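You operate a simulated robot arm through the tools that you are given. There is no shell and no other tool.

Carry out the task below with a simulated two-armed robot. There is one attempt and no reset: what you move stays moved.

JOB
Half-turn the lower grease cap and roll the carriage to and fro till grease shows beside the cap.
Fine: carriage switch off before the brake is freed, and it stays off; end at home with the brake on.

The check looks at the end state, three seconds after you hand in, the way a careful person would. Anything else that was tipped, shoved, dropped, spilled or broken makes it a failure. Lids that push on must go on centred and level and be pressed home; caps that screw on are set level and turned clockwise until they are tight.

ROBOT AND FRAMES
Two 7-joint arms with fingered hands on one trunk that stands fixed in place. Base frame: the origin is at the foot of the trunk, x ahead of it, y to its left, z up. Lengths are in m, angles in rad, forces in N, time in s.
The left shoulder is at [0.07, 0.157, 1.439], the right one opposite. Each reaches about 1.028 m from its shoulder. Payload 5 kg a hand.
Tool frame (each hand has its own): the origin (TCP) lies between the finger pads and is the grasp point; the fingertips stand 0.031 m ahead of it; z points along the fingers, y is the line along which they close. The gripper opens to 0.156 m; its body begins 0.088 m behind the TCP. The gripper is a hand of 4 fingers: y runs from the thumb to the fingers, the wrist lies at [0, 0, -0.249] in the tool frame.
Orientation is that of the tool frame in the base frame, as a unit quaternion [x, y, z, w]. With the fingers straight down and closing along the base's y, the tool's x points along the base's -x, its y along +y and its z along -z.

CONTROLS
- The arms move only by the tool play_rows. It takes "left_motion", "right_motion" or both (then of equal length, played together; a hand with none holds still); each is a list of rows, each a list of 6 numbers: the shift along the tool's x, y, z in m, then the turn, a rotation vector about the tool's x, y, z in rad. In form: [[x, y, z, wx, wy, wz], ...]. A call has 1 to 20 rows; each row is the pose to reach, as a shift and turn from the pose commanded when the call began, along the tool's axes at that moment. Rows are played at 5 a second. More than 0.05 m and 0.15 rad between two rows, and nothing of the call is played. A pose out of reach is approached as far as the arm can. The call stops where the force on the tool passes 80 N (or 10 N more than at its start, if that is more) or the arm is blocked; 0.2 s more then pass. In this call time passes only in rows, and 0.2 s behind the last. It gives the time, the measured TCP pose, the force on the tool (base axes), the opening and the grip force at its end, in the units of the frame above (readings bear some noise), with the torque about the TCP (base axes, N m) and any sound that the robot's microphone picked up.
- Cameras (640 x 400 px; columns grow to the right, rows downward): "scene" is now at [0.1221, 0.0256, 1.6467]; the picture's right is [0.32, -0.95, 0.00], its down [-0.72, -0.25, -0.65] and it looks along [0.61, 0.21, -0.76] (base axes); focal length 274 px, centre (320, 200). "left" rides on the left gripper at [-0.072, 0.002, -0.111] in its tool frame; the picture's right is [-0.02, -1.00, 0.00], its down [0.84, -0.02, -0.54] and it looks along [0.54, -0.01, 0.84] (tool axes); focal length 234 px, centre (320, 200). "right" rides on the right gripper at [0.072, 0.002, -0.111] in its tool frame; the picture's right is [-0.02, 1.00, 0.00], its down [-0.84, -0.02, -0.54] and it looks along [-0.54, -0.01, 0.84] (tool axes); focal length 234 px, centre (320, 200). There is no depth. A picture from a camera that has moved, and an enlarged one, comes with that camera's place and axes in the base frame and with its lens.
- camera(camera): a new picture of that camera. The clock stands still meanwhile.
- lift_body(by): slides the trunk up (or, below 0, down) by that many m; the arms and the scene camera ride with it, the base frame stays. It gives what a move gives, with no picture.
- move_fingers(finger1, finger2, finger3, thumb_bend, hand): sets how far each is bent, from 0 (flat) to 1 (curled in); at 0.3 the hand is open as for a grip, at 0.7 the pads meet at the TCP. One left out holds its place. A second passes; each finger stops where it meets its share of the squeeze, and holds until it gets a number again. It is the only way to open and close the hand. It gives what a move gives, with no picture; readings hold the bend of each and the force on the fingers (four entries, about 0 where the hand has none), thumb and palm.
- pan_tilt(pan, tilt): turns the head with the scene camera to pan (to the left, within 1.501 rad either way) and tilt (down, from -0.506 to 1.204), counted from straight ahead of the robot. It gives what a move gives.
- zoom(camera, box): a new picture of the part [left, top, right, bottom] of that camera's present view, enlarged. The clock stands still meanwhile.
- close_job(): hands the job in; it is judged then, once.

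Places have to be worked out from the pictures, the camera data and where the tool is seen. Open the grippers and draw the arms clear of the work before you hand the job in, unless the task says otherwise.

The tools are called after "Request:" as a command line: name --argument value ..., lists and objects as JSON in quotes. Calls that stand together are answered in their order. play_rows: Moves the arms, as the interface text tells. Its arguments: {"type":"object","properties":{"left_motion":{"type":"array"},"right_motion":{"type":"array"}},"required":[]} The other tools are called the same way: lift_body (by) moves the trunk up or down; move_fingers (finger1, finger2, finger3, thumb_bend, hand) moves the fingers one by one; pan_tilt (pan, tilt) turns the head that bears the scene camera; camera (camera) takes a picture; zoom (camera, box) takes an enlarged picture of a part of a camera's view; close_job () hands the job in.

At the start:

```text
clock: 0.0
left_position: [0.422, 0.3283, 1.3962]
left_tool_rot: [0.0, 1.0, 0.0, 0.0]
left_force: [0.7, 0.1, -0.3]
left_moment: [0.01, -0.01, 0.01]
left_opening: 0.1559
left_gripper_force: 0.0
left_shape: jaw
left_bend: [0.3, 0.3, 0.3, 0.3]
left_finger forces: [0.0, 0.0, 0.0, 0.0, 0.0, 0.1]
right_position: [0.4362, -0.123, 1.3972]
right_tool_rot: [0.001, 1.0, 0.0, 0.001]
right_force: [1.0, 0.2, -0.4]
right_moment: [0.01, 0.05, -0.01]
right_opening: 0.1558
right_gripper_force: 0.1
right_shape: jaw
right_bend: [0.3, 0.3, 0.3, 0.3]
right_finger forces: [0.0, 0.0, 0.0, 0.0, 0.0, 0.1]
trunk travel left (down, up): [-0.825, 0.115]
head pan, tilt (commanded): [0.328, 0.869]
```

scene: 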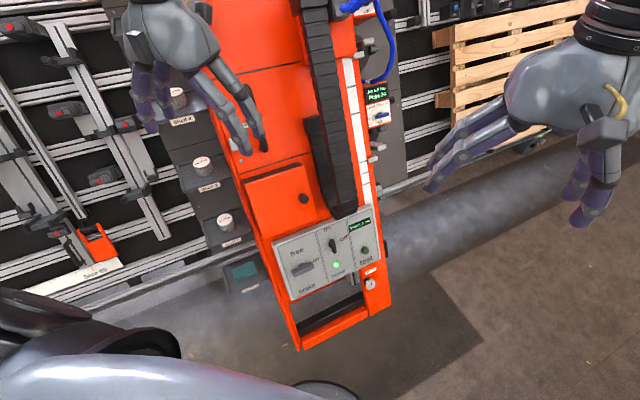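
right: 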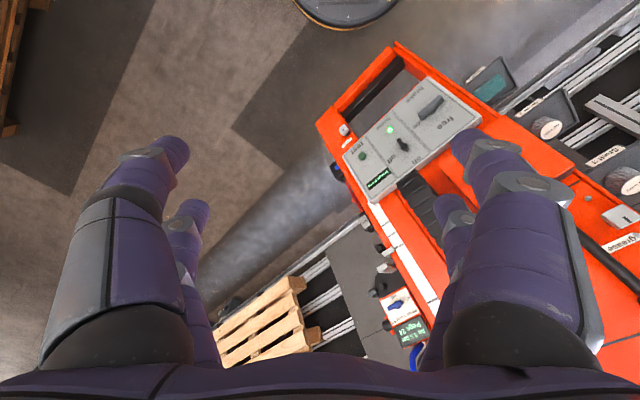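
left: 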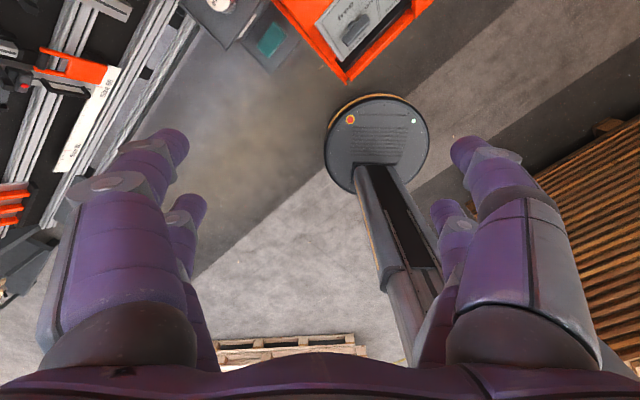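

I start by looking closely at the carriage panel and its surroundings before moving anything.

Request:
zoom --camera "scene" --box '[230, 160, 430, 360]'

Request:
zoom --camera "scene" --box '[100, 0, 440, 220]'

Request:
zoom --camera "right" --box '[320, 30, 640, 230]'

```text
2.00 times, centred on (330, 260) of scene
camera zoom: at [0.1221, 0.0256, 1.6467], right [0.32, -0.95, 0.0], down [-0.72, -0.25, -0.65], along [0.61, 0.21, -0.76], focal length 549 px, centre (300, 80)
```

zoom: 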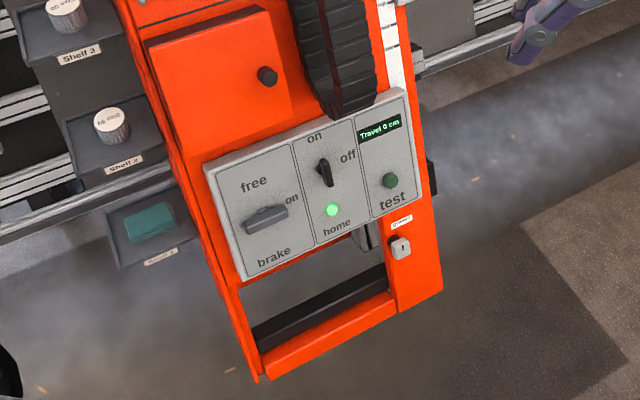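

```text
1.82 times, centred on (270, 110) of scene
camera zoom: at [0.1221, 0.0256, 1.6467], right [0.32, -0.95, 0.0], down [-0.72, -0.25, -0.65], along [0.61, 0.21, -0.76], focal length 499 px, centre (411, 364)
```

zoom: 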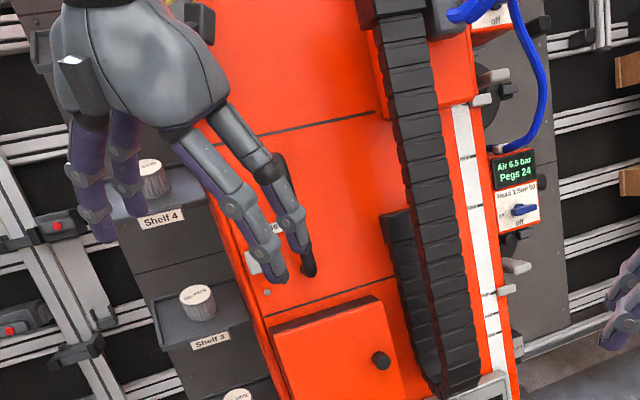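

```text
2.00 times, centred on (480, 130) of right
camera zoom: at [0.3643, -0.1219, 1.5068], right [0.03, 1.0, 0.0], down [0.84, -0.02, 0.55], along [0.55, -0.01, -0.84], focal length 468 px, centre (0, 340)
```

zoom: 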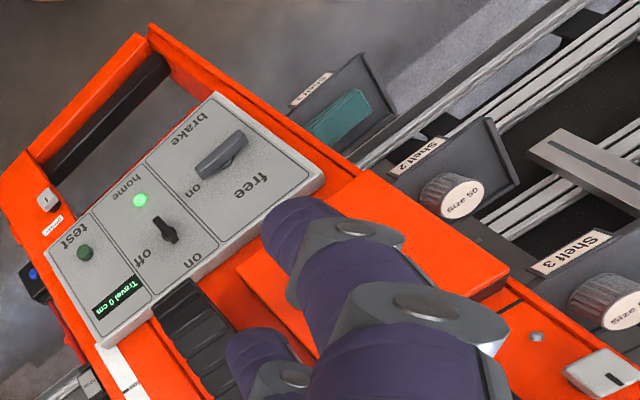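

The orange column appears to be a carriage on horizontal rails with a switch panel near its foot, and a "grease" label is partly hidden by the right hand. I turn the head to view the whole column.

Request:
pan_tilt --pan 0.2 --tilt 0.3

Request:
camera --camera "scene"

Request:
zoom --camera "right" --box '[540, 150, 640, 300]'

```text
clock: 1.0
left_position: [0.4207, 0.3285, 1.3956]
left_tool_rot: [0.0, 1.0, 0.0, 0.0]
left_force: [0.4, -0.1, -0.1]
left_moment: [0.03, 0.02, -0.03]
left_opening: 0.1558
left_gripper_force: 0.0
left_shape: jaw
left_bend: [0.3, 0.3, 0.3, 0.3]
left_finger forces: [0.0, 0.1, 0.0, 0.0, 0.0, 0.0]
right_position: [0.4353, -0.1247, 1.3963]
right_tool_rot: [0.001, 1.0, -0.001, 0.0]
right_force: [-0.3, 0.2, 0.0]
right_moment: [0.01, -0.01, -0.03]
right_opening: 0.1558
right_gripper_force: 0.0
right_shape: jaw
right_bend: [0.3, 0.3, 0.3, 0.3]
right_finger forces: [0.1, 0.0, 0.0, 0.0, 0.0, 0.0]
trunk travel left (down, up): [-0.825, 0.115]
head pan, tilt (commanded): [0.201, 0.3]
```

```text
taken
camera scene: at [0.1404, 0.0194, 1.6964], right [0.2, -0.98, 0.0], down [-0.29, -0.06, -0.95], along [0.94, 0.19, -0.3], focal length 274 px, centre (320, 200)
```

scene: 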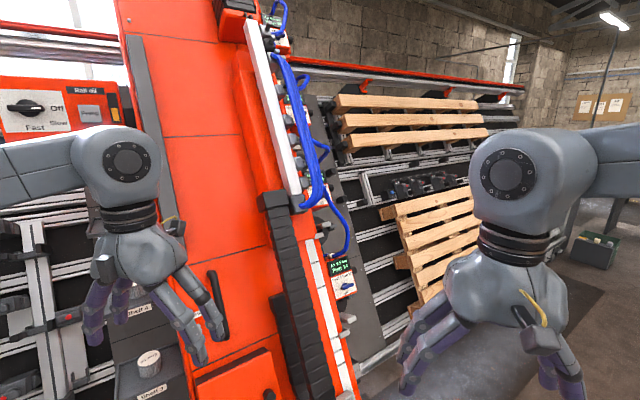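

```text
2.67 times, centred on (590, 225) of right
camera zoom: at [0.3642, -0.1218, 1.5068], right [0.03, 1.0, 0.0], down [0.84, -0.02, 0.55], along [0.55, -0.01, -0.84], focal length 624 px, centre (-400, 133)
```

zoom: 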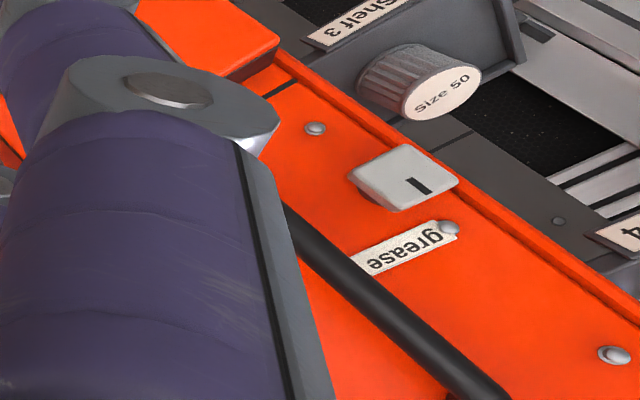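

I see a squarish grease cap on the column's left edge, and likely another near the foot. I tilt the head down to examine the low part.

Request:
pan_tilt --pan 0.25 --tilt 0.95

Request:
camera --camera "scene"

Request:
zoom --camera "scene" --box '[300, 180, 420, 300]'

Request:
zoom --camera "right" --box '[320, 90, 440, 210]'

```text
clock: 2.0
left_position: [0.4223, 0.3285, 1.3968]
left_tool_rot: [0.0, 1.0, -0.001, 0.0]
left_force: [-0.6, -0.2, -0.7]
left_moment: [0.0, 0.0, -0.02]
left_opening: 0.1561
left_gripper_force: 0.1
left_shape: jaw
left_bend: [0.3, 0.3, 0.3, 0.3]
left_finger forces: [0.0, 0.1, 0.1, 0.0, 0.0, 0.0]
right_position: [0.4354, -0.1237, 1.397]
right_tool_rot: [0.001, 1.0, 0.0, 0.001]
right_force: [0.2, -0.5, 0.0]
right_moment: [-0.02, 0.01, 0.01]
right_opening: 0.1559
right_gripper_force: 0.1
right_shape: jaw
right_bend: [0.3, 0.3, 0.3, 0.3]
right_finger forces: [0.1, 0.1, 0.0, 0.0, 0.1, 0.0]
trunk travel left (down, up): [-0.825, 0.115]
head pan, tilt (commanded): [0.25, 0.949]
```

```text
taken
camera scene: at [0.1195, 0.0187, 1.6407], right [0.25, -0.97, 0.0], down [-0.79, -0.2, -0.58], along [0.56, 0.14, -0.81], focal length 274 px, centre (320, 200)
```

scene: 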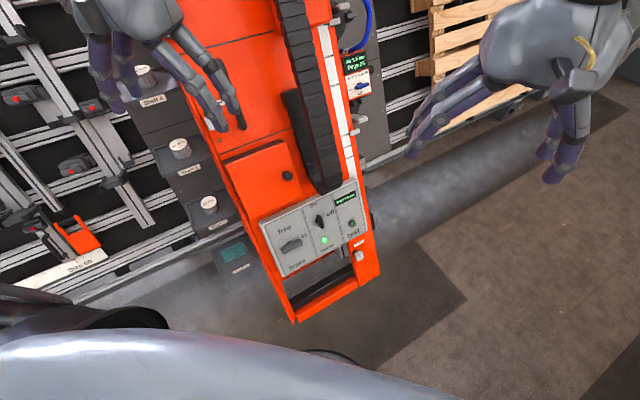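

```text
3.33 times, centred on (360, 240) of scene
camera zoom: at [0.1195, 0.0187, 1.6407], right [0.25, -0.97, 0.0], down [-0.79, -0.2, -0.58], along [0.56, 0.14, -0.81], focal length 915 px, centre (187, 67)
```

zoom: 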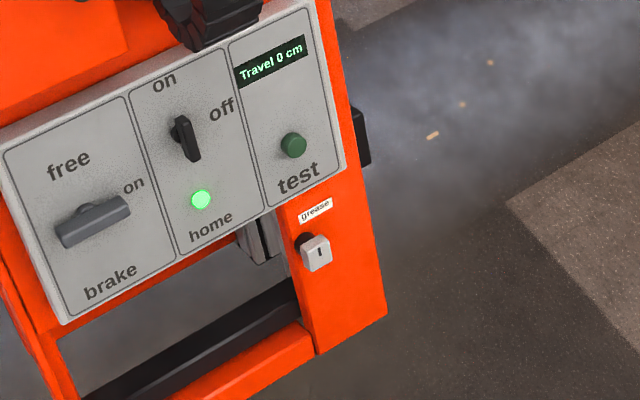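

```text
3.33 times, centred on (380, 150) of right
camera zoom: at [0.3643, -0.1219, 1.5068], right [0.03, 1.0, 0.0], down [0.84, -0.02, 0.55], along [0.55, -0.01, -0.84], focal length 781 px, centre (120, 367)
```

zoom: 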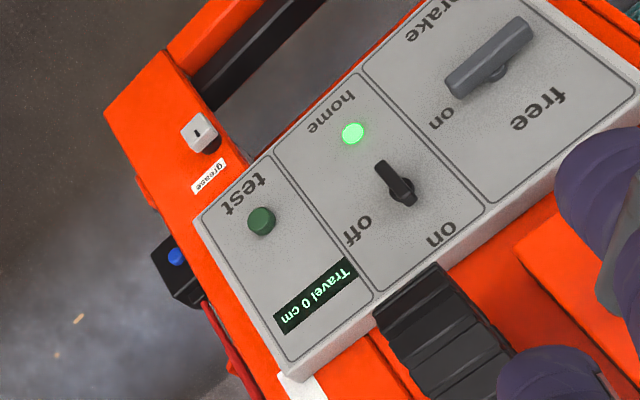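

The carriage switch points to "on", the brake lever to "on", home lamp lit, and the lower grease cap sits right under the panel at roughly (0.66, -0.02, 0.50). I draw both hands back a bit so I can lower the trunk safely, then look from lower down.

Request:
play_rows --left_motion '[[0.03, 0, 0, 0, 0, 0], [0.06, 0, 0, 0, 0, 0], [0.09, 0, 0, 0, 0, 0], [0.11, 0, 0, 0, 0, 0]]' --right_motion '[[0.03, 0, 0, 0, 0, 0], [0.06, 0, 0, 0, 0, 0], [0.09, 0, 0, 0, 0, 0], [0.11, 0, 0, 0, 0, 0]]'

Request:
camera --camera "left"

Request:
camera --camera "right"

Request:
camera --camera "scene"

```text
clock: 3.0
left_position: [0.3074, 0.3275, 1.3975]
left_tool_rot: [-0.001, 1.0, 0.0, 0.001]
left_force: [-0.7, -0.8, 0.4]
left_moment: [0.0, -0.03, 0.04]
left_opening: 0.156
left_gripper_force: 0.0
left_shape: jaw
left_bend: [0.3, 0.3, 0.3, 0.3]
left_finger forces: [0.0, 0.0, 0.0, 0.0, 0.0, 0.0]
right_position: [0.3185, -0.1242, 1.3973]
right_tool_rot: [0.001, 1.0, 0.001, 0.002]
right_force: [0.5, 0.4, -0.4]
right_moment: [-0.03, -0.03, -0.03]
right_opening: 0.156
right_gripper_force: 0.0
right_shape: jaw
right_bend: [0.3, 0.3, 0.3, 0.3]
right_finger forces: [0.0, 0.1, 0.1, 0.0, 0.1, 0.0]
trunk travel left (down, up): [-0.825, 0.115]
head pan, tilt (commanded): [0.25, 0.949]
```

```text
taken
camera left: at [0.3801, 0.3281, 1.5106], right [0.02, -1.0, 0.0], down [-0.84, -0.02, 0.54], along [-0.54, -0.01, -0.84], focal length 234 px, centre (320, 200)
```

left: 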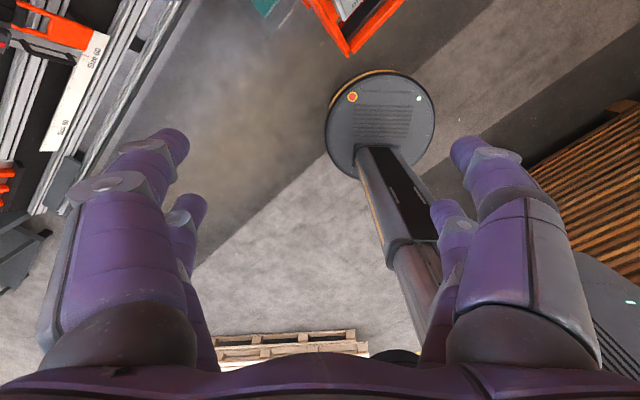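

```text
taken
camera right: at [0.248, -0.1223, 1.5074], right [0.03, 1.0, 0.0], down [0.84, -0.02, 0.55], along [0.55, -0.01, -0.84], focal length 234 px, centre (320, 200)
```

right: 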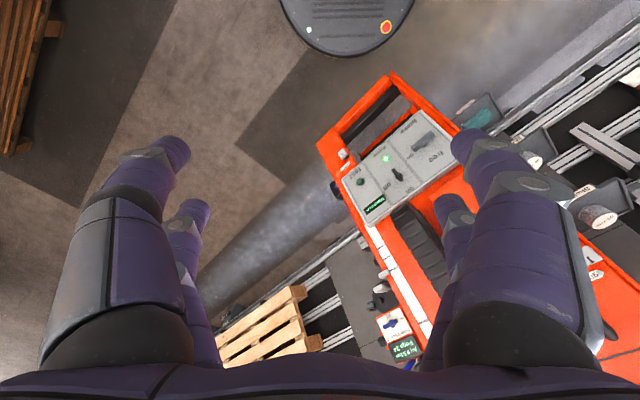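

```text
taken
camera scene: at [0.1134, 0.0171, 1.641], right [0.25, -0.97, 0.0], down [-0.79, -0.2, -0.59], along [0.57, 0.14, -0.81], focal length 274 px, centre (320, 200)
```

scene: 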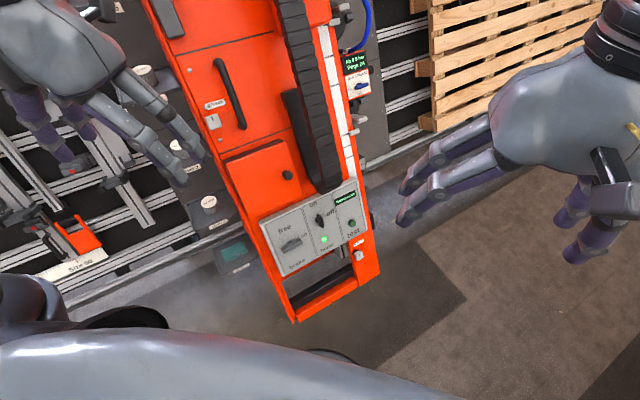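

The space under both hands is clear and the handle (black vertical bar) with the upper grease cap next to it is now visible. I lower the trunk by 0.25 m for a second, better-placed view.

Request:
lift_body --by -0.25

Request:
camera --camera "scene"

Request:
zoom --camera "scene" --box '[200, 140, 440, 380]'

```text
clock: 5.6
left_position: [0.3129, 0.3281, 1.1472]
left_tool_rot: [0.0, 1.0, -0.001, 0.0]
left_force: [0.1, 1.7, 0.6]
left_moment: [0.0, 0.0, -0.02]
left_opening: 0.1563
left_gripper_force: 0.0
left_shape: jaw
left_bend: [0.3, 0.3, 0.3, 0.3]
left_finger forces: [0.0, 0.0, 0.0, 0.0, 0.0, 0.0]
right_position: [0.3238, -0.1221, 1.1466]
right_tool_rot: [0.001, 1.0, 0.0, 0.001]
right_force: [0.2, -0.1, -0.5]
right_moment: [0.02, -0.03, 0.0]
right_opening: 0.1557
right_gripper_force: 0.1
right_shape: jaw
right_bend: [0.3, 0.3, 0.3, 0.3]
right_finger forces: [0.0, 0.0, 0.0, 0.0, 0.1, 0.0]
trunk travel left (down, up): [-0.575, 0.365]
head pan, tilt (commanded): [0.25, 0.949]
```

```text
taken
camera scene: at [0.1194, 0.0188, 1.3907], right [0.25, -0.97, 0.0], down [-0.79, -0.2, -0.58], along [0.56, 0.14, -0.81], focal length 274 px, centre (320, 200)
```

scene: 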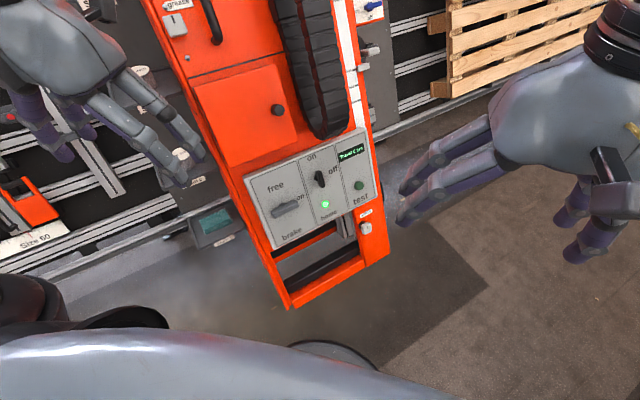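

```text
1.67 times, centred on (320, 260) of scene
camera zoom: at [0.1194, 0.0188, 1.3907], right [0.25, -0.97, 0.0], down [-0.79, -0.2, -0.58], along [0.56, 0.14, -0.81], focal length 458 px, centre (320, 100)
```

zoom: 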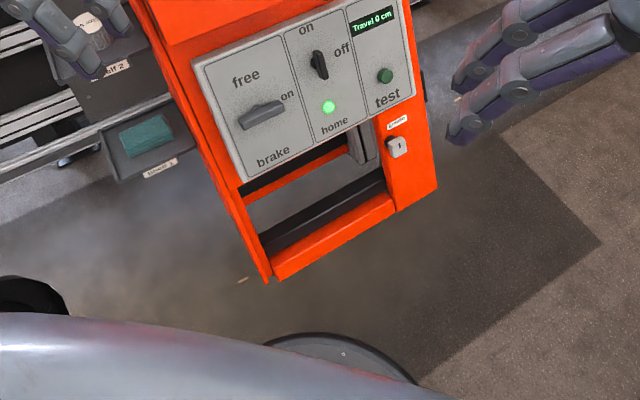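

The column leans back, so I need better geometry. I take a sharper zoom here, then lower the trunk another 0.25 m and take the matching view.

Request:
zoom --camera "scene" --box '[230, 120, 410, 240]'

Request:
zoom --camera "scene" --box '[230, 200, 410, 320]'

Request:
zoom --camera "scene" --box '[140, 0, 320, 120]'

Request:
lift_body --by -0.25

Request:
camera --camera "scene"

```text
3.33 times, centred on (320, 180) of scene
camera zoom: at [0.1194, 0.0188, 1.3907], right [0.25, -0.97, 0.0], down [-0.79, -0.2, -0.58], along [0.56, 0.14, -0.81], focal length 915 px, centre (320, 267)
```

zoom: 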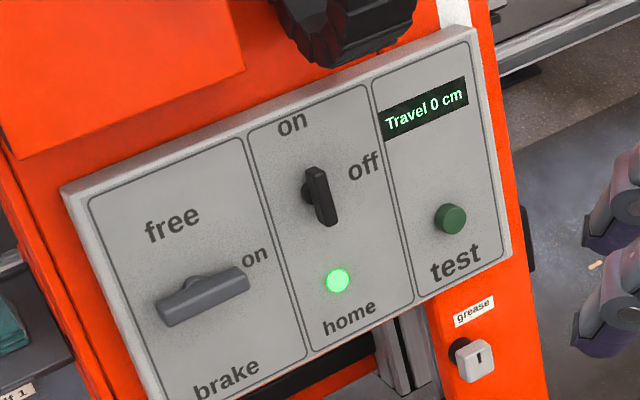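

```text
3.33 times, centred on (320, 260) of scene
camera zoom: at [0.1194, 0.0188, 1.3907], right [0.25, -0.97, 0.0], down [-0.79, -0.2, -0.58], along [0.56, 0.14, -0.81], focal length 915 px, centre (320, 0)
```

zoom: 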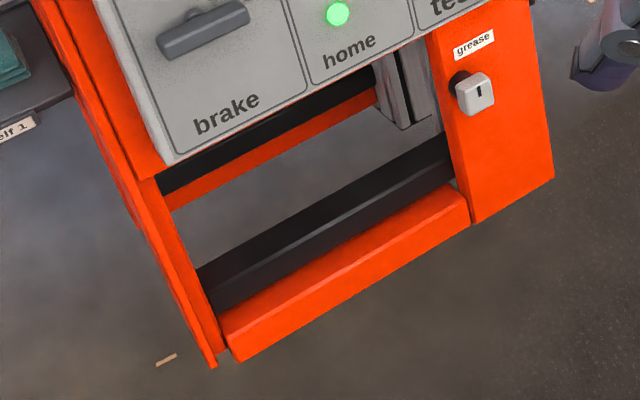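

```text
3.33 times, centred on (230, 60) of scene
camera zoom: at [0.1194, 0.0188, 1.3907], right [0.25, -0.97, 0.0], down [-0.79, -0.2, -0.58], along [0.56, 0.14, -0.81], focal length 915 px, centre (620, 667)
```

zoom: 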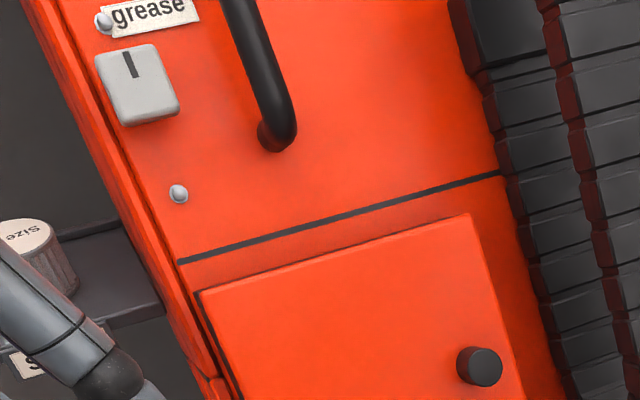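

```text
clock: 8.2
left_position: [0.3144, 0.329, 0.8956]
left_tool_rot: [-0.001, 1.0, 0.0, 0.0]
left_force: [0.0, -1.2, -0.1]
left_moment: [-0.01, -0.01, -0.02]
left_opening: 0.1561
left_gripper_force: 0.0
left_shape: jaw
left_bend: [0.3, 0.3, 0.3, 0.3]
left_finger forces: [0.0, 0.0, 0.0, 0.1, 0.0, 0.0]
right_position: [0.3252, -0.1212, 0.8963]
right_tool_rot: [0.001, 1.0, 0.0, 0.001]
right_force: [0.2, -0.8, 0.0]
right_moment: [-0.03, 0.0, -0.01]
right_opening: 0.156
right_gripper_force: 0.1
right_shape: jaw
right_bend: [0.3, 0.3, 0.3, 0.3]
right_finger forces: [0.1, 0.0, 0.0, 0.0, 0.0, 0.1]
trunk travel left (down, up): [-0.325, 0.615]
head pan, tilt (commanded): [0.25, 0.949]
```

```text
taken
camera scene: at [0.1193, 0.0186, 1.1407], right [0.25, -0.97, 0.0], down [-0.79, -0.2, -0.58], along [0.56, 0.14, -0.81], focal length 274 px, centre (320, 200)
```

scene: 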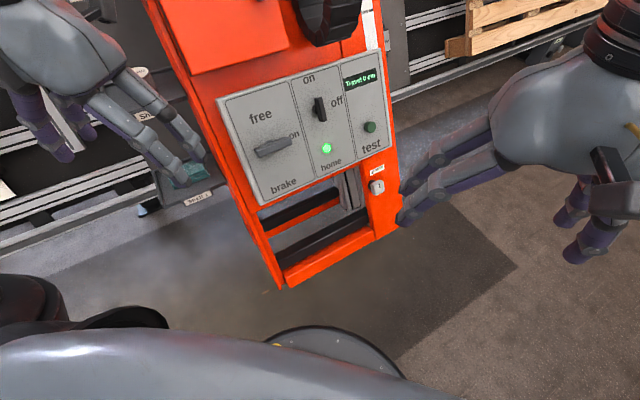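

The pictures give a clean vertical baseline; I take the matching zooms at this height to triangulate panel, knob, brake, and cap.

Request:
zoom --camera "scene" --box '[220, 60, 400, 180]'

Request:
zoom --camera "scene" --box '[220, 150, 400, 300]'

Request:
camera --camera "right"

Request:
camera --camera "left"

```text
3.33 times, centred on (310, 120) of scene
camera zoom: at [0.1193, 0.0186, 1.1407], right [0.25, -0.97, 0.0], down [-0.79, -0.2, -0.58], along [0.56, 0.14, -0.81], focal length 915 px, centre (353, 467)
```

zoom: 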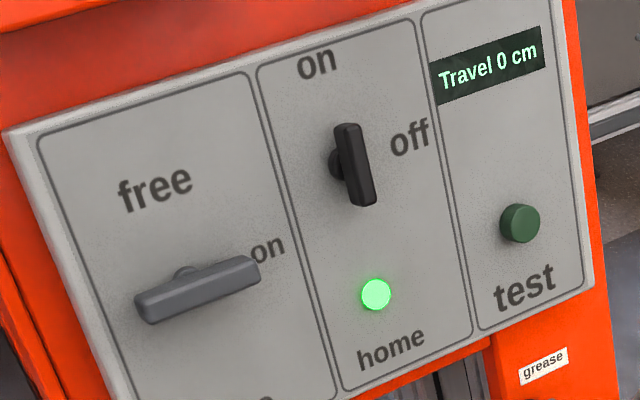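

```text
2.67 times, centred on (310, 225) of scene
camera zoom: at [0.1193, 0.0186, 1.1407], right [0.25, -0.97, 0.0], down [-0.79, -0.2, -0.58], along [0.56, 0.14, -0.81], focal length 732 px, centre (347, 133)
```

zoom: 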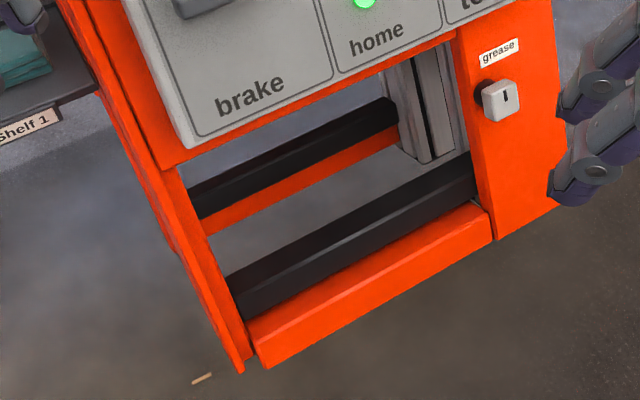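

```text
taken
camera right: at [0.2538, -0.1209, 1.0067], right [0.03, 1.0, 0.0], down [0.84, -0.02, 0.55], along [0.55, -0.01, -0.84], focal length 234 px, centre (320, 200)
```

right: 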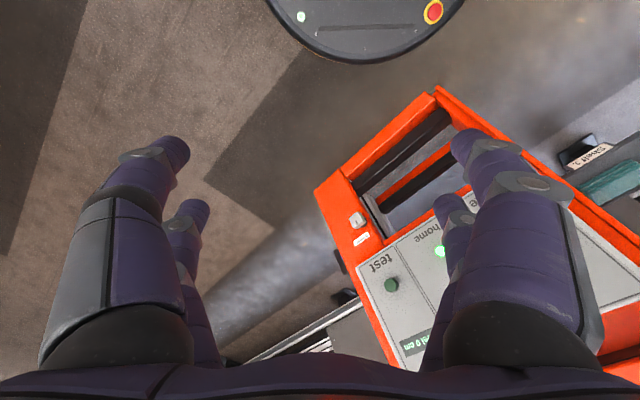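

```text
taken
camera left: at [0.3858, 0.3296, 1.0088], right [0.02, -1.0, 0.0], down [-0.84, -0.02, 0.54], along [-0.54, -0.01, -0.84], focal length 234 px, centre (320, 200)
```

left: 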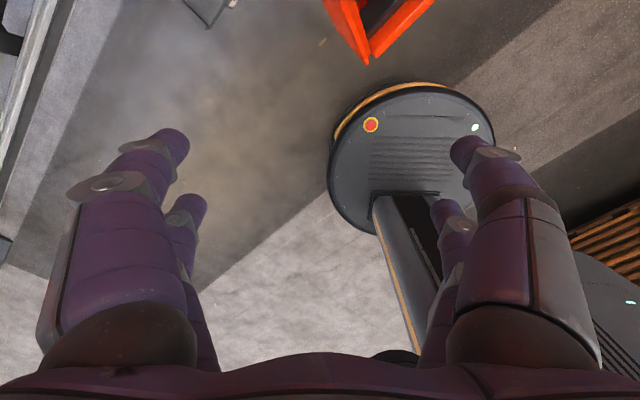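

The column leans back about 32° and is yawed about 45°: panel right axis ≈ (0.69,-0.72,0), outward normal ≈ (-0.62,-0.58,0.53). Before acting I look left and right along the rails to see what the carriage may meet.

Request:
pan_tilt --pan 0.75 --tilt 0.35

Request:
camera --camera "scene"

Request:
pan_tilt --pan 0.1 --tilt 0.1

Request:
camera --camera "scene"

Request:
pan_tilt --pan -0.35 --tilt 0.35

Request:
camera --camera "scene"

```text
clock: 9.2
left_position: [0.3135, 0.3291, 0.8972]
left_tool_rot: [0.001, 1.0, 0.0, 0.0]
left_force: [-0.3, 0.3, -0.2]
left_moment: [0.03, 0.0, 0.01]
left_opening: 0.1562
left_gripper_force: 0.1
left_shape: jaw
left_bend: [0.3, 0.3, 0.3, 0.3]
left_finger forces: [0.0, 0.0, 0.0, 0.0, 0.0, 0.0]
right_position: [0.3264, -0.1223, 0.8978]
right_tool_rot: [0.001, 1.0, 0.0, 0.001]
right_force: [-0.8, -0.3, -0.2]
right_moment: [0.04, 0.0, 0.02]
right_opening: 0.1558
right_gripper_force: 0.0
right_shape: jaw
right_bend: [0.3, 0.3, 0.3, 0.3]
right_finger forces: [0.0, 0.0, 0.0, 0.0, 0.1, 0.0]
trunk travel left (down, up): [-0.325, 0.615]
head pan, tilt (commanded): [0.75, 0.351]
```

```text
taken
camera scene: at [0.117, 0.0642, 1.1917], right [0.68, -0.73, 0.0], down [-0.25, -0.23, -0.94], along [0.69, 0.64, -0.34], focal length 274 px, centre (320, 200)
```

scene: 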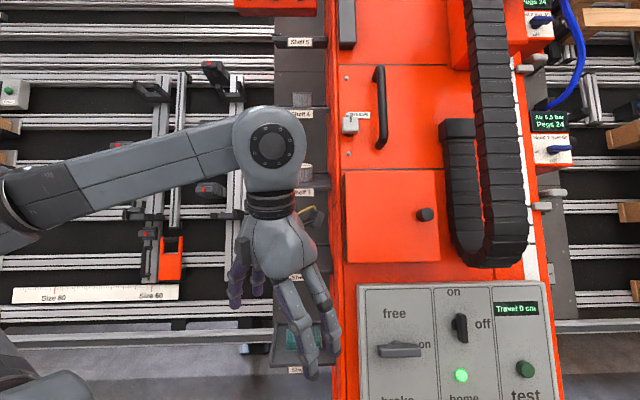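

```text
clock: 10.2
left_position: [0.3143, 0.3293, 0.8961]
left_tool_rot: [0.0, 1.0, 0.001, 0.0]
left_force: [-0.4, -0.6, 0.5]
left_moment: [0.04, 0.0, 0.0]
left_opening: 0.1557
left_gripper_force: 0.1
left_shape: jaw
left_bend: [0.3, 0.3, 0.3, 0.3]
left_finger forces: [0.0, 0.0, 0.1, 0.1, 0.0, 0.0]
right_position: [0.3242, -0.1225, 0.8954]
right_tool_rot: [0.001, 1.0, 0.0, 0.001]
right_force: [-0.7, 0.9, 0.4]
right_moment: [0.0, 0.0, -0.02]
right_opening: 0.1561
right_gripper_force: 0.1
right_shape: jaw
right_bend: [0.3, 0.3, 0.3, 0.3]
right_finger forces: [0.0, 0.1, 0.0, 0.0, 0.0, 0.0]
trunk travel left (down, up): [-0.325, 0.615]
head pan, tilt (commanded): [0.099, 0.099]
```

```text
taken
camera scene: at [0.1405, 0.01, 1.2151], right [0.1, -0.99, 0.0], down [-0.1, -0.01, -0.99], along [0.99, 0.1, -0.1], focal length 274 px, centre (320, 200)
```

scene: 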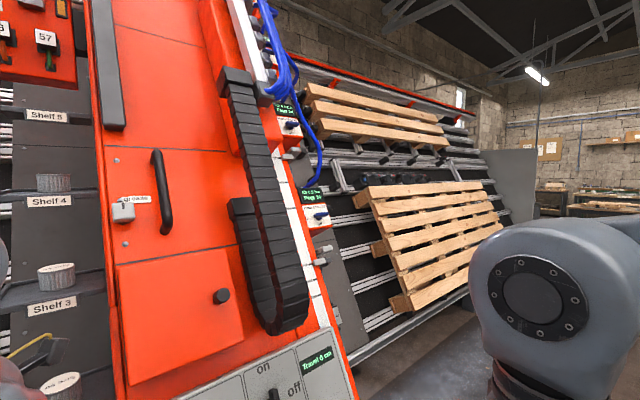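

```text
clock: 11.1
left_position: [0.3133, 0.3276, 0.8956]
left_tool_rot: [0.0, 1.0, 0.0, 0.0]
left_force: [0.6, -0.3, -0.6]
left_moment: [0.02, 0.02, 0.0]
left_opening: 0.156
left_gripper_force: 0.1
left_shape: jaw
left_bend: [0.3, 0.3, 0.3, 0.3]
left_finger forces: [0.0, 0.0, 0.0, 0.1, 0.1, 0.0]
right_position: [0.325, -0.1227, 0.8967]
right_tool_rot: [0.001, 1.0, 0.0, 0.0]
right_force: [0.4, 1.0, -0.9]
right_moment: [0.01, -0.03, 0.0]
right_opening: 0.1558
right_gripper_force: 0.0
right_shape: jaw
right_bend: [0.3, 0.3, 0.3, 0.3]
right_finger forces: [0.0, 0.0, 0.1, 0.1, 0.0, 0.0]
trunk travel left (down, up): [-0.325, 0.615]
head pan, tilt (commanded): [-0.351, 0.351]
```

```text
taken
camera scene: at [0.1364, -0.0312, 1.1918], right [-0.34, -0.94, 0.0], down [-0.32, 0.12, -0.94], along [0.88, -0.32, -0.34], focal length 274 px, centre (320, 200)
```

scene: 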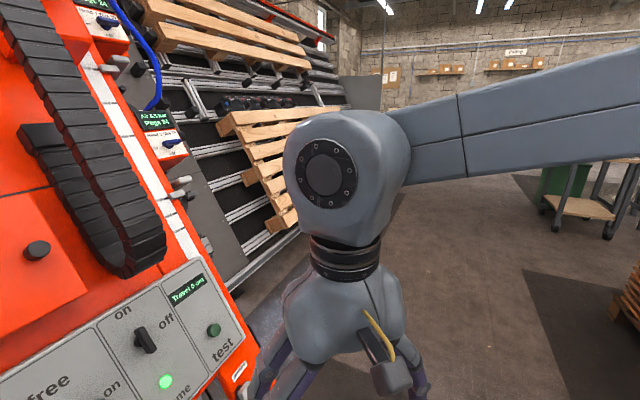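

The carriage is a tall leaning portal with shelves hung on it; there's free rail on both sides. I now bring the right hand to a stand-off in front of the carriage switch, turning the fingers toward the panel with the closing line along the panel's width.

Request:
play_rows --right_motion '[[-0.02, 0.0153, 0.005, -0.0399, -0.0975, -0.0706], [-0.04, 0.0306, 0.01, -0.0799, -0.1951, -0.1411], [-0.06, 0.0459, 0.015, -0.1198, -0.2926, -0.2117], [-0.08, 0.0612, 0.02, -0.1598, -0.3902, -0.2822], [-0.1, 0.0765, 0.025, -0.1997, -0.4877, -0.3528], [-0.12, 0.0918, 0.03, -0.2396, -0.5852, -0.4234], [-0.14, 0.1071, 0.035, -0.2796, -0.6828, -0.4939], [-0.16, 0.1224, 0.04, -0.3195, -0.7803, -0.5645], [-0.18, 0.1377, 0.045, -0.3595, -0.8779, -0.635], [-0.2, 0.153, 0.05, -0.3994, -0.9754, -0.7056]]'

Request:
pan_tilt --pan 0.55 --tilt 0.65

Request:
camera --camera "scene"

Request:
camera --camera "right"

```text
clock: 13.3
left_position: [0.3159, 0.3256, 0.8968]
left_tool_rot: [0.0, 1.0, 0.002, -0.001]
left_force: [0.5, -0.4, 0.6]
left_moment: [0.11, 0.04, -0.02]
left_opening: 0.1557
left_gripper_force: 0.0
left_shape: jaw
left_bend: [0.3, 0.3, 0.3, 0.3]
left_finger forces: [0.0, 0.1, 0.1, 0.0, 0.1, 0.0]
right_position: [0.5257, 0.026, 0.8461]
right_tool_rot: [-0.326, 0.806, 0.189, 0.456]
right_force: [0.5, -1.5, 0.3]
right_moment: [0.05, 0.03, 0.09]
right_opening: 0.1559
right_gripper_force: 0.1
right_shape: jaw
right_bend: [0.3, 0.3, 0.3, 0.3]
right_finger forces: [0.0, 0.0, 0.0, 0.0, 0.1, 0.1]
trunk travel left (down, up): [-0.325, 0.615]
head pan, tilt (commanded): [-0.351, 0.351]
```

```text
clock: 14.5
left_position: [0.3132, 0.3284, 0.8967]
left_tool_rot: [0.0, 1.0, 0.001, 0.0]
left_force: [0.4, -0.4, 0.2]
left_moment: [-0.01, -0.01, 0.0]
left_opening: 0.1556
left_gripper_force: 0.0
left_shape: jaw
left_bend: [0.3, 0.3, 0.3, 0.3]
left_finger forces: [0.0, 0.0, 0.0, 0.1, 0.1, 0.0]
right_position: [0.5232, 0.0282, 0.8489]
right_tool_rot: [-0.328, 0.806, 0.186, 0.456]
right_force: [1.0, 0.1, -0.3]
right_moment: [-0.01, -0.02, 0.0]
right_opening: 0.156
right_gripper_force: 0.1
right_shape: jaw
right_bend: [0.3, 0.3, 0.3, 0.3]
right_finger forces: [0.0, 0.0, 0.1, 0.1, 0.1, 0.0]
trunk travel left (down, up): [-0.325, 0.615]
head pan, tilt (commanded): [0.55, 0.649]
```

```text
taken
camera scene: at [0.123, 0.046, 1.1648], right [0.52, -0.85, 0.0], down [-0.52, -0.32, -0.8], along [0.68, 0.42, -0.6], focal length 274 px, centre (320, 200)
```

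scene: 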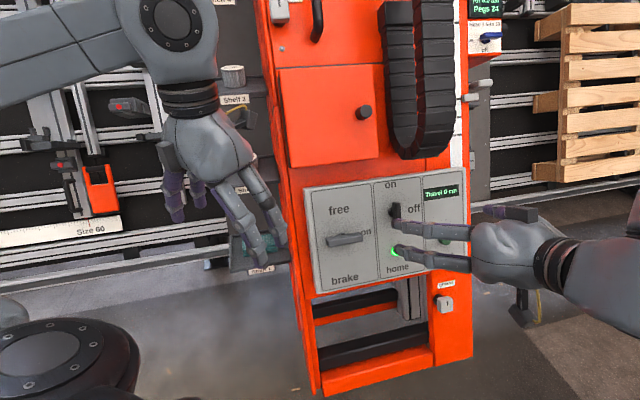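

```text
taken
camera right: at [0.4288, -0.0631, 0.8426], right [-0.69, 0.72, 0.02], down [-0.01, -0.04, 1.0], along [0.72, 0.69, 0.04], focal length 234 px, centre (320, 200)
```

right: 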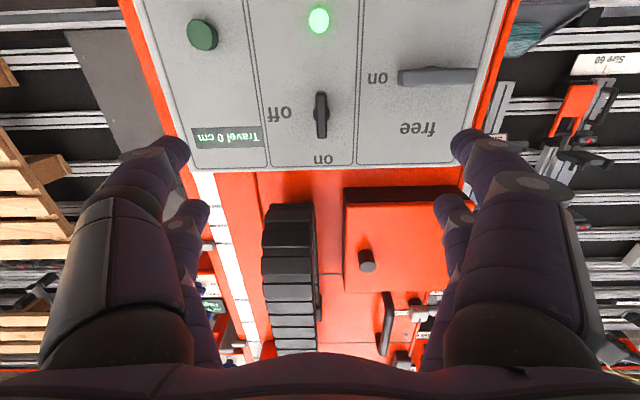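

The right hand is lined up squarely with the switch (TCP about 0.20 m off its front, in-line within 1 mm). I narrow the fingers part-way and look at their shape before going in.

Request:
move_fingers --hand "right" --finger1 0.55 --finger2 0.55 --finger3 0.55 --thumb_bend 0.55

Request:
camera --camera "right"

Request:
zoom --camera "scene" --box '[300, 150, 600, 340]'

```text
clock: 15.5
left_position: [0.3132, 0.3288, 0.8983]
left_tool_rot: [0.0, 1.0, 0.0, 0.0]
left_force: [0.1, 0.2, -0.5]
left_moment: [0.01, 0.0, 0.0]
left_opening: 0.1558
left_gripper_force: 0.1
left_shape: jaw
left_bend: [0.3, 0.3, 0.3, 0.3]
left_finger forces: [0.0, 0.0, 0.1, 0.0, 0.0, 0.0]
right_position: [0.5239, 0.028, 0.8471]
right_tool_rot: [-0.329, 0.805, 0.187, 0.457]
right_force: [-0.8, 0.0, 0.2]
right_moment: [-0.01, -0.01, 0.0]
right_opening: 0.0617
right_gripper_force: 0.0
right_shape: fingers
right_bend: [0.55, 0.55, 0.55, 0.55]
right_finger forces: [0.0, 0.0, 0.0, 0.1, 0.0, 0.0]
trunk travel left (down, up): [-0.325, 0.615]
head pan, tilt (commanded): [0.55, 0.649]
```

```text
taken
camera right: at [0.4293, -0.0632, 0.8423], right [-0.69, 0.72, 0.02], down [-0.01, -0.04, 1.0], along [0.72, 0.69, 0.04], focal length 234 px, centre (320, 200)
```

right: 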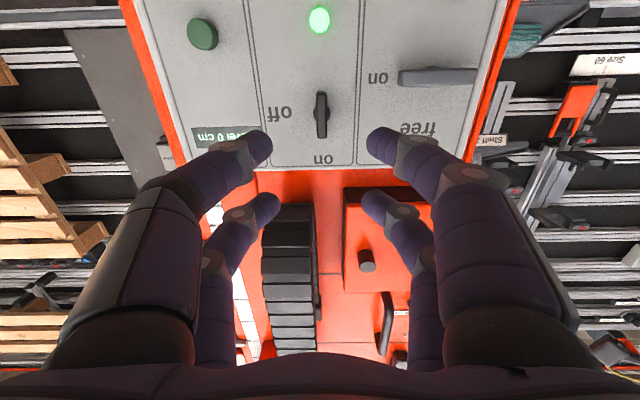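

```text
2.11 times, centred on (450, 245) of scene
camera zoom: at [0.1229, 0.0461, 1.1647], right [0.52, -0.85, 0.0], down [-0.52, -0.32, -0.8], along [0.68, 0.42, -0.6], focal length 578 px, centre (46, 105)
```

zoom: 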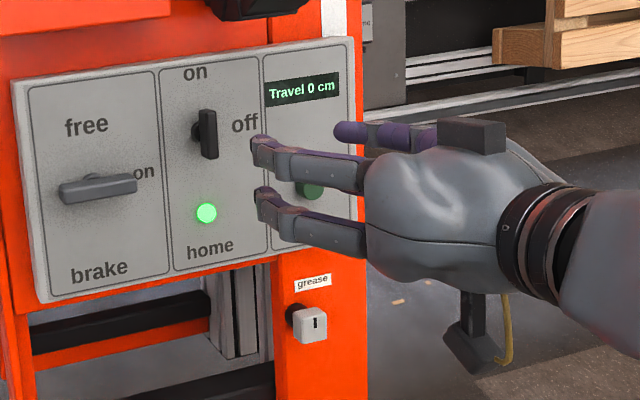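

Opening is now 6.2 cm. I check which digit is which by opening only the thumb for a moment.

Request:
move_fingers --hand "right" --thumb_bend 0.3 --finger1 0.65

Request:
camera --camera "right"

Request:
zoom --camera "scene" --box '[360, 170, 600, 320]'

```text
clock: 16.5
left_position: [0.3143, 0.3278, 0.897]
left_tool_rot: [0.0, 1.0, -0.001, 0.0]
left_force: [-1.1, 0.5, -0.1]
left_moment: [0.04, -0.03, 0.04]
left_opening: 0.1559
left_gripper_force: 0.2
left_shape: jaw
left_bend: [0.3, 0.3, 0.3, 0.3]
left_finger forces: [0.0, 0.0, 0.1, 0.0, 0.0, 0.0]
right_position: [0.5242, 0.0282, 0.8478]
right_tool_rot: [-0.329, 0.805, 0.186, 0.456]
right_force: [0.0, 0.1, 0.9]
right_moment: [0.02, -0.01, -0.03]
right_opening: 0.0915
right_gripper_force: 0.1
right_shape: fingers
right_bend: [0.65, 0.55, 0.55, 0.3]
right_finger forces: [0.1, 0.1, 0.0, 0.0, 0.0, 0.0]
trunk travel left (down, up): [-0.325, 0.615]
head pan, tilt (commanded): [0.55, 0.649]
```

```text
taken
camera right: at [0.4293, -0.0632, 0.8423], right [-0.69, 0.72, 0.02], down [-0.01, -0.04, 1.0], along [0.72, 0.69, 0.04], focal length 234 px, centre (320, 200)
```

right: 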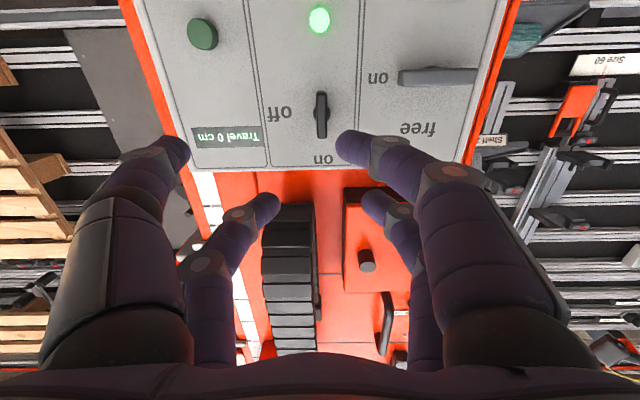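

```text
2.67 times, centred on (480, 245) of scene
camera zoom: at [0.1229, 0.0461, 1.1647], right [0.52, -0.85, 0.0], down [-0.52, -0.32, -0.8], along [0.68, 0.42, -0.6], focal length 732 px, centre (-107, 80)
```

zoom: 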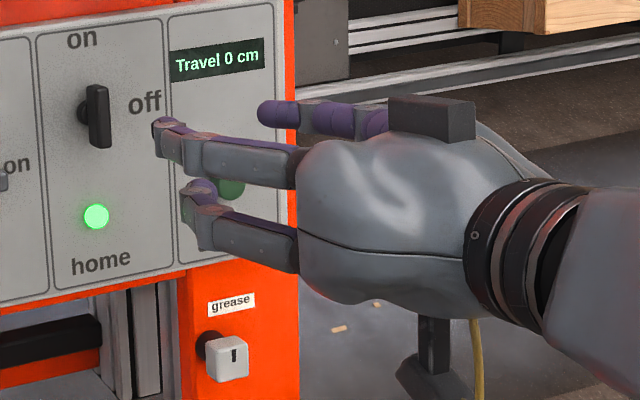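

Finger 1 opposes the thumb on the camera side; fingers 2/3 form the far pair, about ±2 cm from the TCP. I set all to 0.52 and advance 0.15 m toward the switch.

Request:
move_fingers --hand "right" --finger1 0.52 --finger2 0.52 --finger3 0.52 --thumb_bend 0.52

Request:
play_rows --right_motion '[[0, 0, 0.03, 0, 0, 0], [0, 0, 0.06, 0, 0, 0], [0, 0, 0.09, 0, 0, 0], [0, 0, 0.12, 0, 0, 0], [0, 0, 0.14, 0, 0, 0], [0, 0, 0.15, 0, 0, 0]]'

Request:
camera --camera "right"

Request:
zoom --camera "scene" --box '[300, 150, 540, 300]'

```text
clock: 17.5
left_position: [0.3142, 0.3287, 0.8965]
left_tool_rot: [-0.001, 1.0, 0.0, 0.0]
left_force: [-0.8, 0.2, 0.2]
left_moment: [-0.02, -0.01, -0.02]
left_opening: 0.1561
left_gripper_force: 0.1
left_shape: jaw
left_bend: [0.3, 0.3, 0.3, 0.3]
left_finger forces: [0.0, 0.0, 0.0, 0.1, 0.0, 0.1]
right_position: [0.5251, 0.0285, 0.8484]
right_tool_rot: [-0.33, 0.805, 0.187, 0.457]
right_force: [-0.2, 0.1, -0.4]
right_moment: [0.0, 0.03, -0.02]
right_opening: 0.0726
right_gripper_force: 0.0
right_shape: fingers
right_bend: [0.52, 0.52, 0.52, 0.52]
right_finger forces: [0.0, 0.0, 0.1, 0.0, 0.0, 0.0]
trunk travel left (down, up): [-0.325, 0.615]
head pan, tilt (commanded): [0.55, 0.649]
```

```text
clock: 18.9
left_position: [0.3132, 0.3292, 0.8963]
left_tool_rot: [0.0, 1.0, 0.0, 0.0]
left_force: [-0.8, 0.3, 0.5]
left_moment: [-0.05, -0.02, -0.05]
left_opening: 0.1558
left_gripper_force: 0.0
left_shape: jaw
left_bend: [0.3, 0.3, 0.3, 0.3]
left_finger forces: [0.0, 0.1, 0.0, 0.0, 0.1, 0.0]
right_position: [0.6175, 0.1207, 0.769]
right_tool_rot: [-0.329, 0.805, 0.187, 0.457]
right_force: [0.3, 0.5, -0.1]
right_moment: [0.01, 0.0, -0.01]
right_opening: 0.0731
right_gripper_force: 0.0
right_shape: fingers
right_bend: [0.52, 0.52, 0.52, 0.52]
right_finger forces: [0.0, 0.1, 0.1, 0.0, 0.0, 0.1]
trunk travel left (down, up): [-0.325, 0.615]
head pan, tilt (commanded): [0.55, 0.649]
```

```text
taken
camera right: at [0.5229, 0.0293, 0.7648], right [-0.69, 0.72, 0.02], down [-0.01, -0.04, 1.0], along [0.72, 0.69, 0.04], focal length 234 px, centre (320, 200)
```

right: 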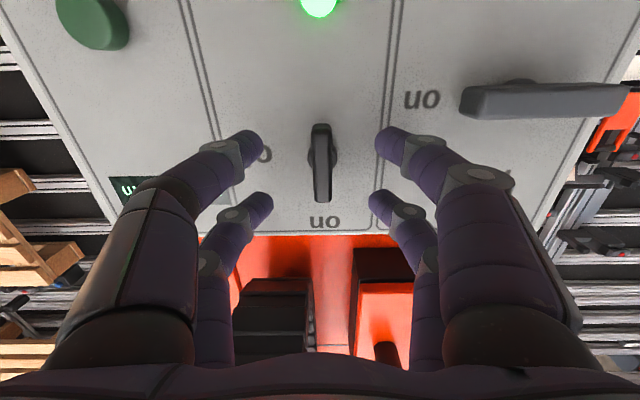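

```text
2.67 times, centred on (420, 225) of scene
camera zoom: at [0.123, 0.0463, 1.1647], right [0.52, -0.85, 0.0], down [-0.52, -0.32, -0.8], along [0.68, 0.42, -0.6], focal length 732 px, centre (53, 133)
```

zoom: 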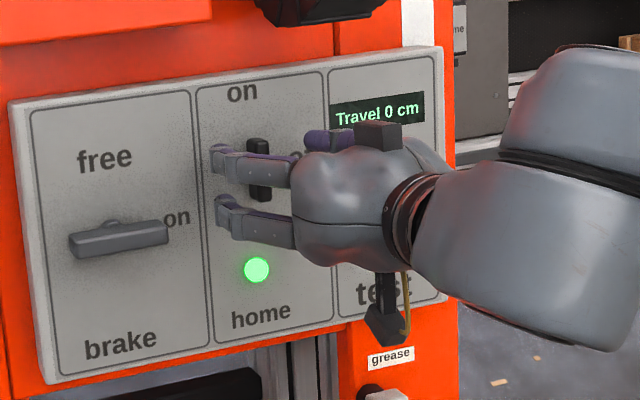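

Fingers straddle the switch fin well with it centred. I advance a further 0.04 m, leaving the fingertips just clear of the panel by my estimate.

Request:
play_rows --right_motion '[[0, 0, 0.015, 0, 0, 0], [0, 0, 0.03, 0, 0, 0], [0, 0, 0.04, 0, 0, 0]]'

Request:
camera --camera "right"

Request:
zoom --camera "scene" --box '[330, 150, 490, 250]'

```text
clock: 19.7
left_position: [0.3137, 0.3282, 0.8973]
left_tool_rot: [0.0, 1.0, 0.0, 0.0]
left_force: [-0.2, -0.7, -0.2]
left_moment: [0.01, 0.0, 0.01]
left_opening: 0.1558
left_gripper_force: 0.2
left_shape: jaw
left_bend: [0.3, 0.3, 0.3, 0.3]
left_finger forces: [0.0, 0.0, 0.1, 0.1, 0.1, 0.0]
right_position: [0.6298, 0.1236, 0.7598]
right_tool_rot: [-0.329, 0.806, 0.186, 0.456]
right_force: [0.8, -0.5, -0.4]
right_moment: [0.02, 0.01, 0.04]
right_opening: 0.0727
right_gripper_force: 0.1
right_shape: fingers
right_bend: [0.52, 0.52, 0.52, 0.52]
right_finger forces: [0.1, 0.0, 0.1, 0.0, 0.1, 0.0]
right hand out of reach, approached as far as the arm can: row 1, 2, 3
trunk travel left (down, up): [-0.325, 0.615]
head pan, tilt (commanded): [0.55, 0.649]
```

```text
taken
camera right: at [0.5356, 0.032, 0.755], right [-0.69, 0.72, 0.02], down [-0.01, -0.04, 1.0], along [0.72, 0.69, 0.04], focal length 234 px, centre (320, 200)
```

right: 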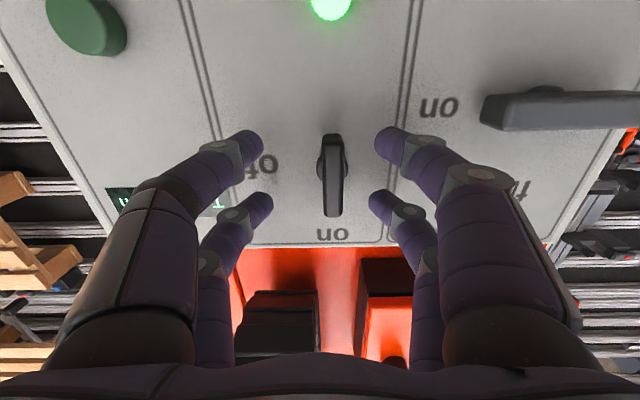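

```text
4.00 times, centred on (410, 200) of scene
camera zoom: at [0.123, 0.0463, 1.1647], right [0.52, -0.85, 0.0], down [-0.52, -0.32, -0.8], along [0.68, 0.42, -0.6], focal length 1098 px, centre (-40, 200)
```

zoom: 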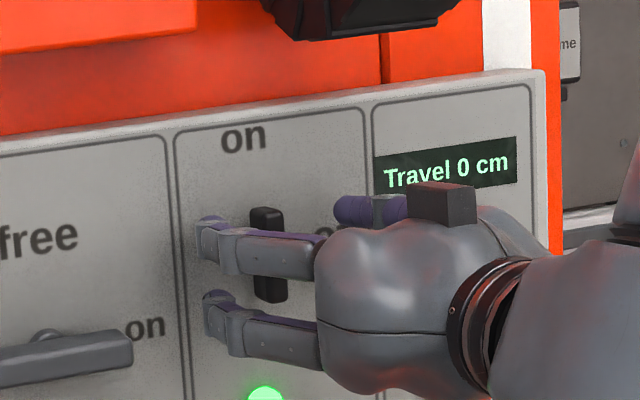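

The arm hit a joint limit in this posture (shoulder too low for this hand direction). I back the hand out, then raise the trunk to give the arm a better angle.

Request:
play_rows --right_motion '[[0, 0, -0.03, 0, 0, 0], [0, 0, -0.06, 0, 0, 0], [0, 0, -0.1, 0, 0, 0], [0, 0, -0.14, 0, 0, 0], [0, 0, -0.17, 0, 0, 0]]'

```text
clock: 20.9
left_position: [0.3128, 0.3291, 0.8977]
left_tool_rot: [0.0, 1.0, 0.0, 0.0]
left_force: [-0.6, 0.9, -0.2]
left_moment: [-0.01, -0.03, -0.01]
left_opening: 0.156
left_gripper_force: 0.1
left_shape: jaw
left_bend: [0.3, 0.3, 0.3, 0.3]
left_finger forces: [0.0, 0.1, 0.1, 0.0, 0.0, 0.0]
right_position: [0.5272, 0.0219, 0.8476]
right_tool_rot: [-0.329, 0.805, 0.187, 0.456]
right_force: [0.4, 0.4, -0.1]
right_moment: [-0.01, 0.02, -0.02]
right_opening: 0.0727
right_gripper_force: 0.2
right_shape: fingers
right_bend: [0.52, 0.52, 0.52, 0.52]
right_finger forces: [0.0, 0.0, 0.0, 0.0, 0.1, 0.1]
trunk travel left (down, up): [-0.325, 0.615]
head pan, tilt (commanded): [0.55, 0.649]
```

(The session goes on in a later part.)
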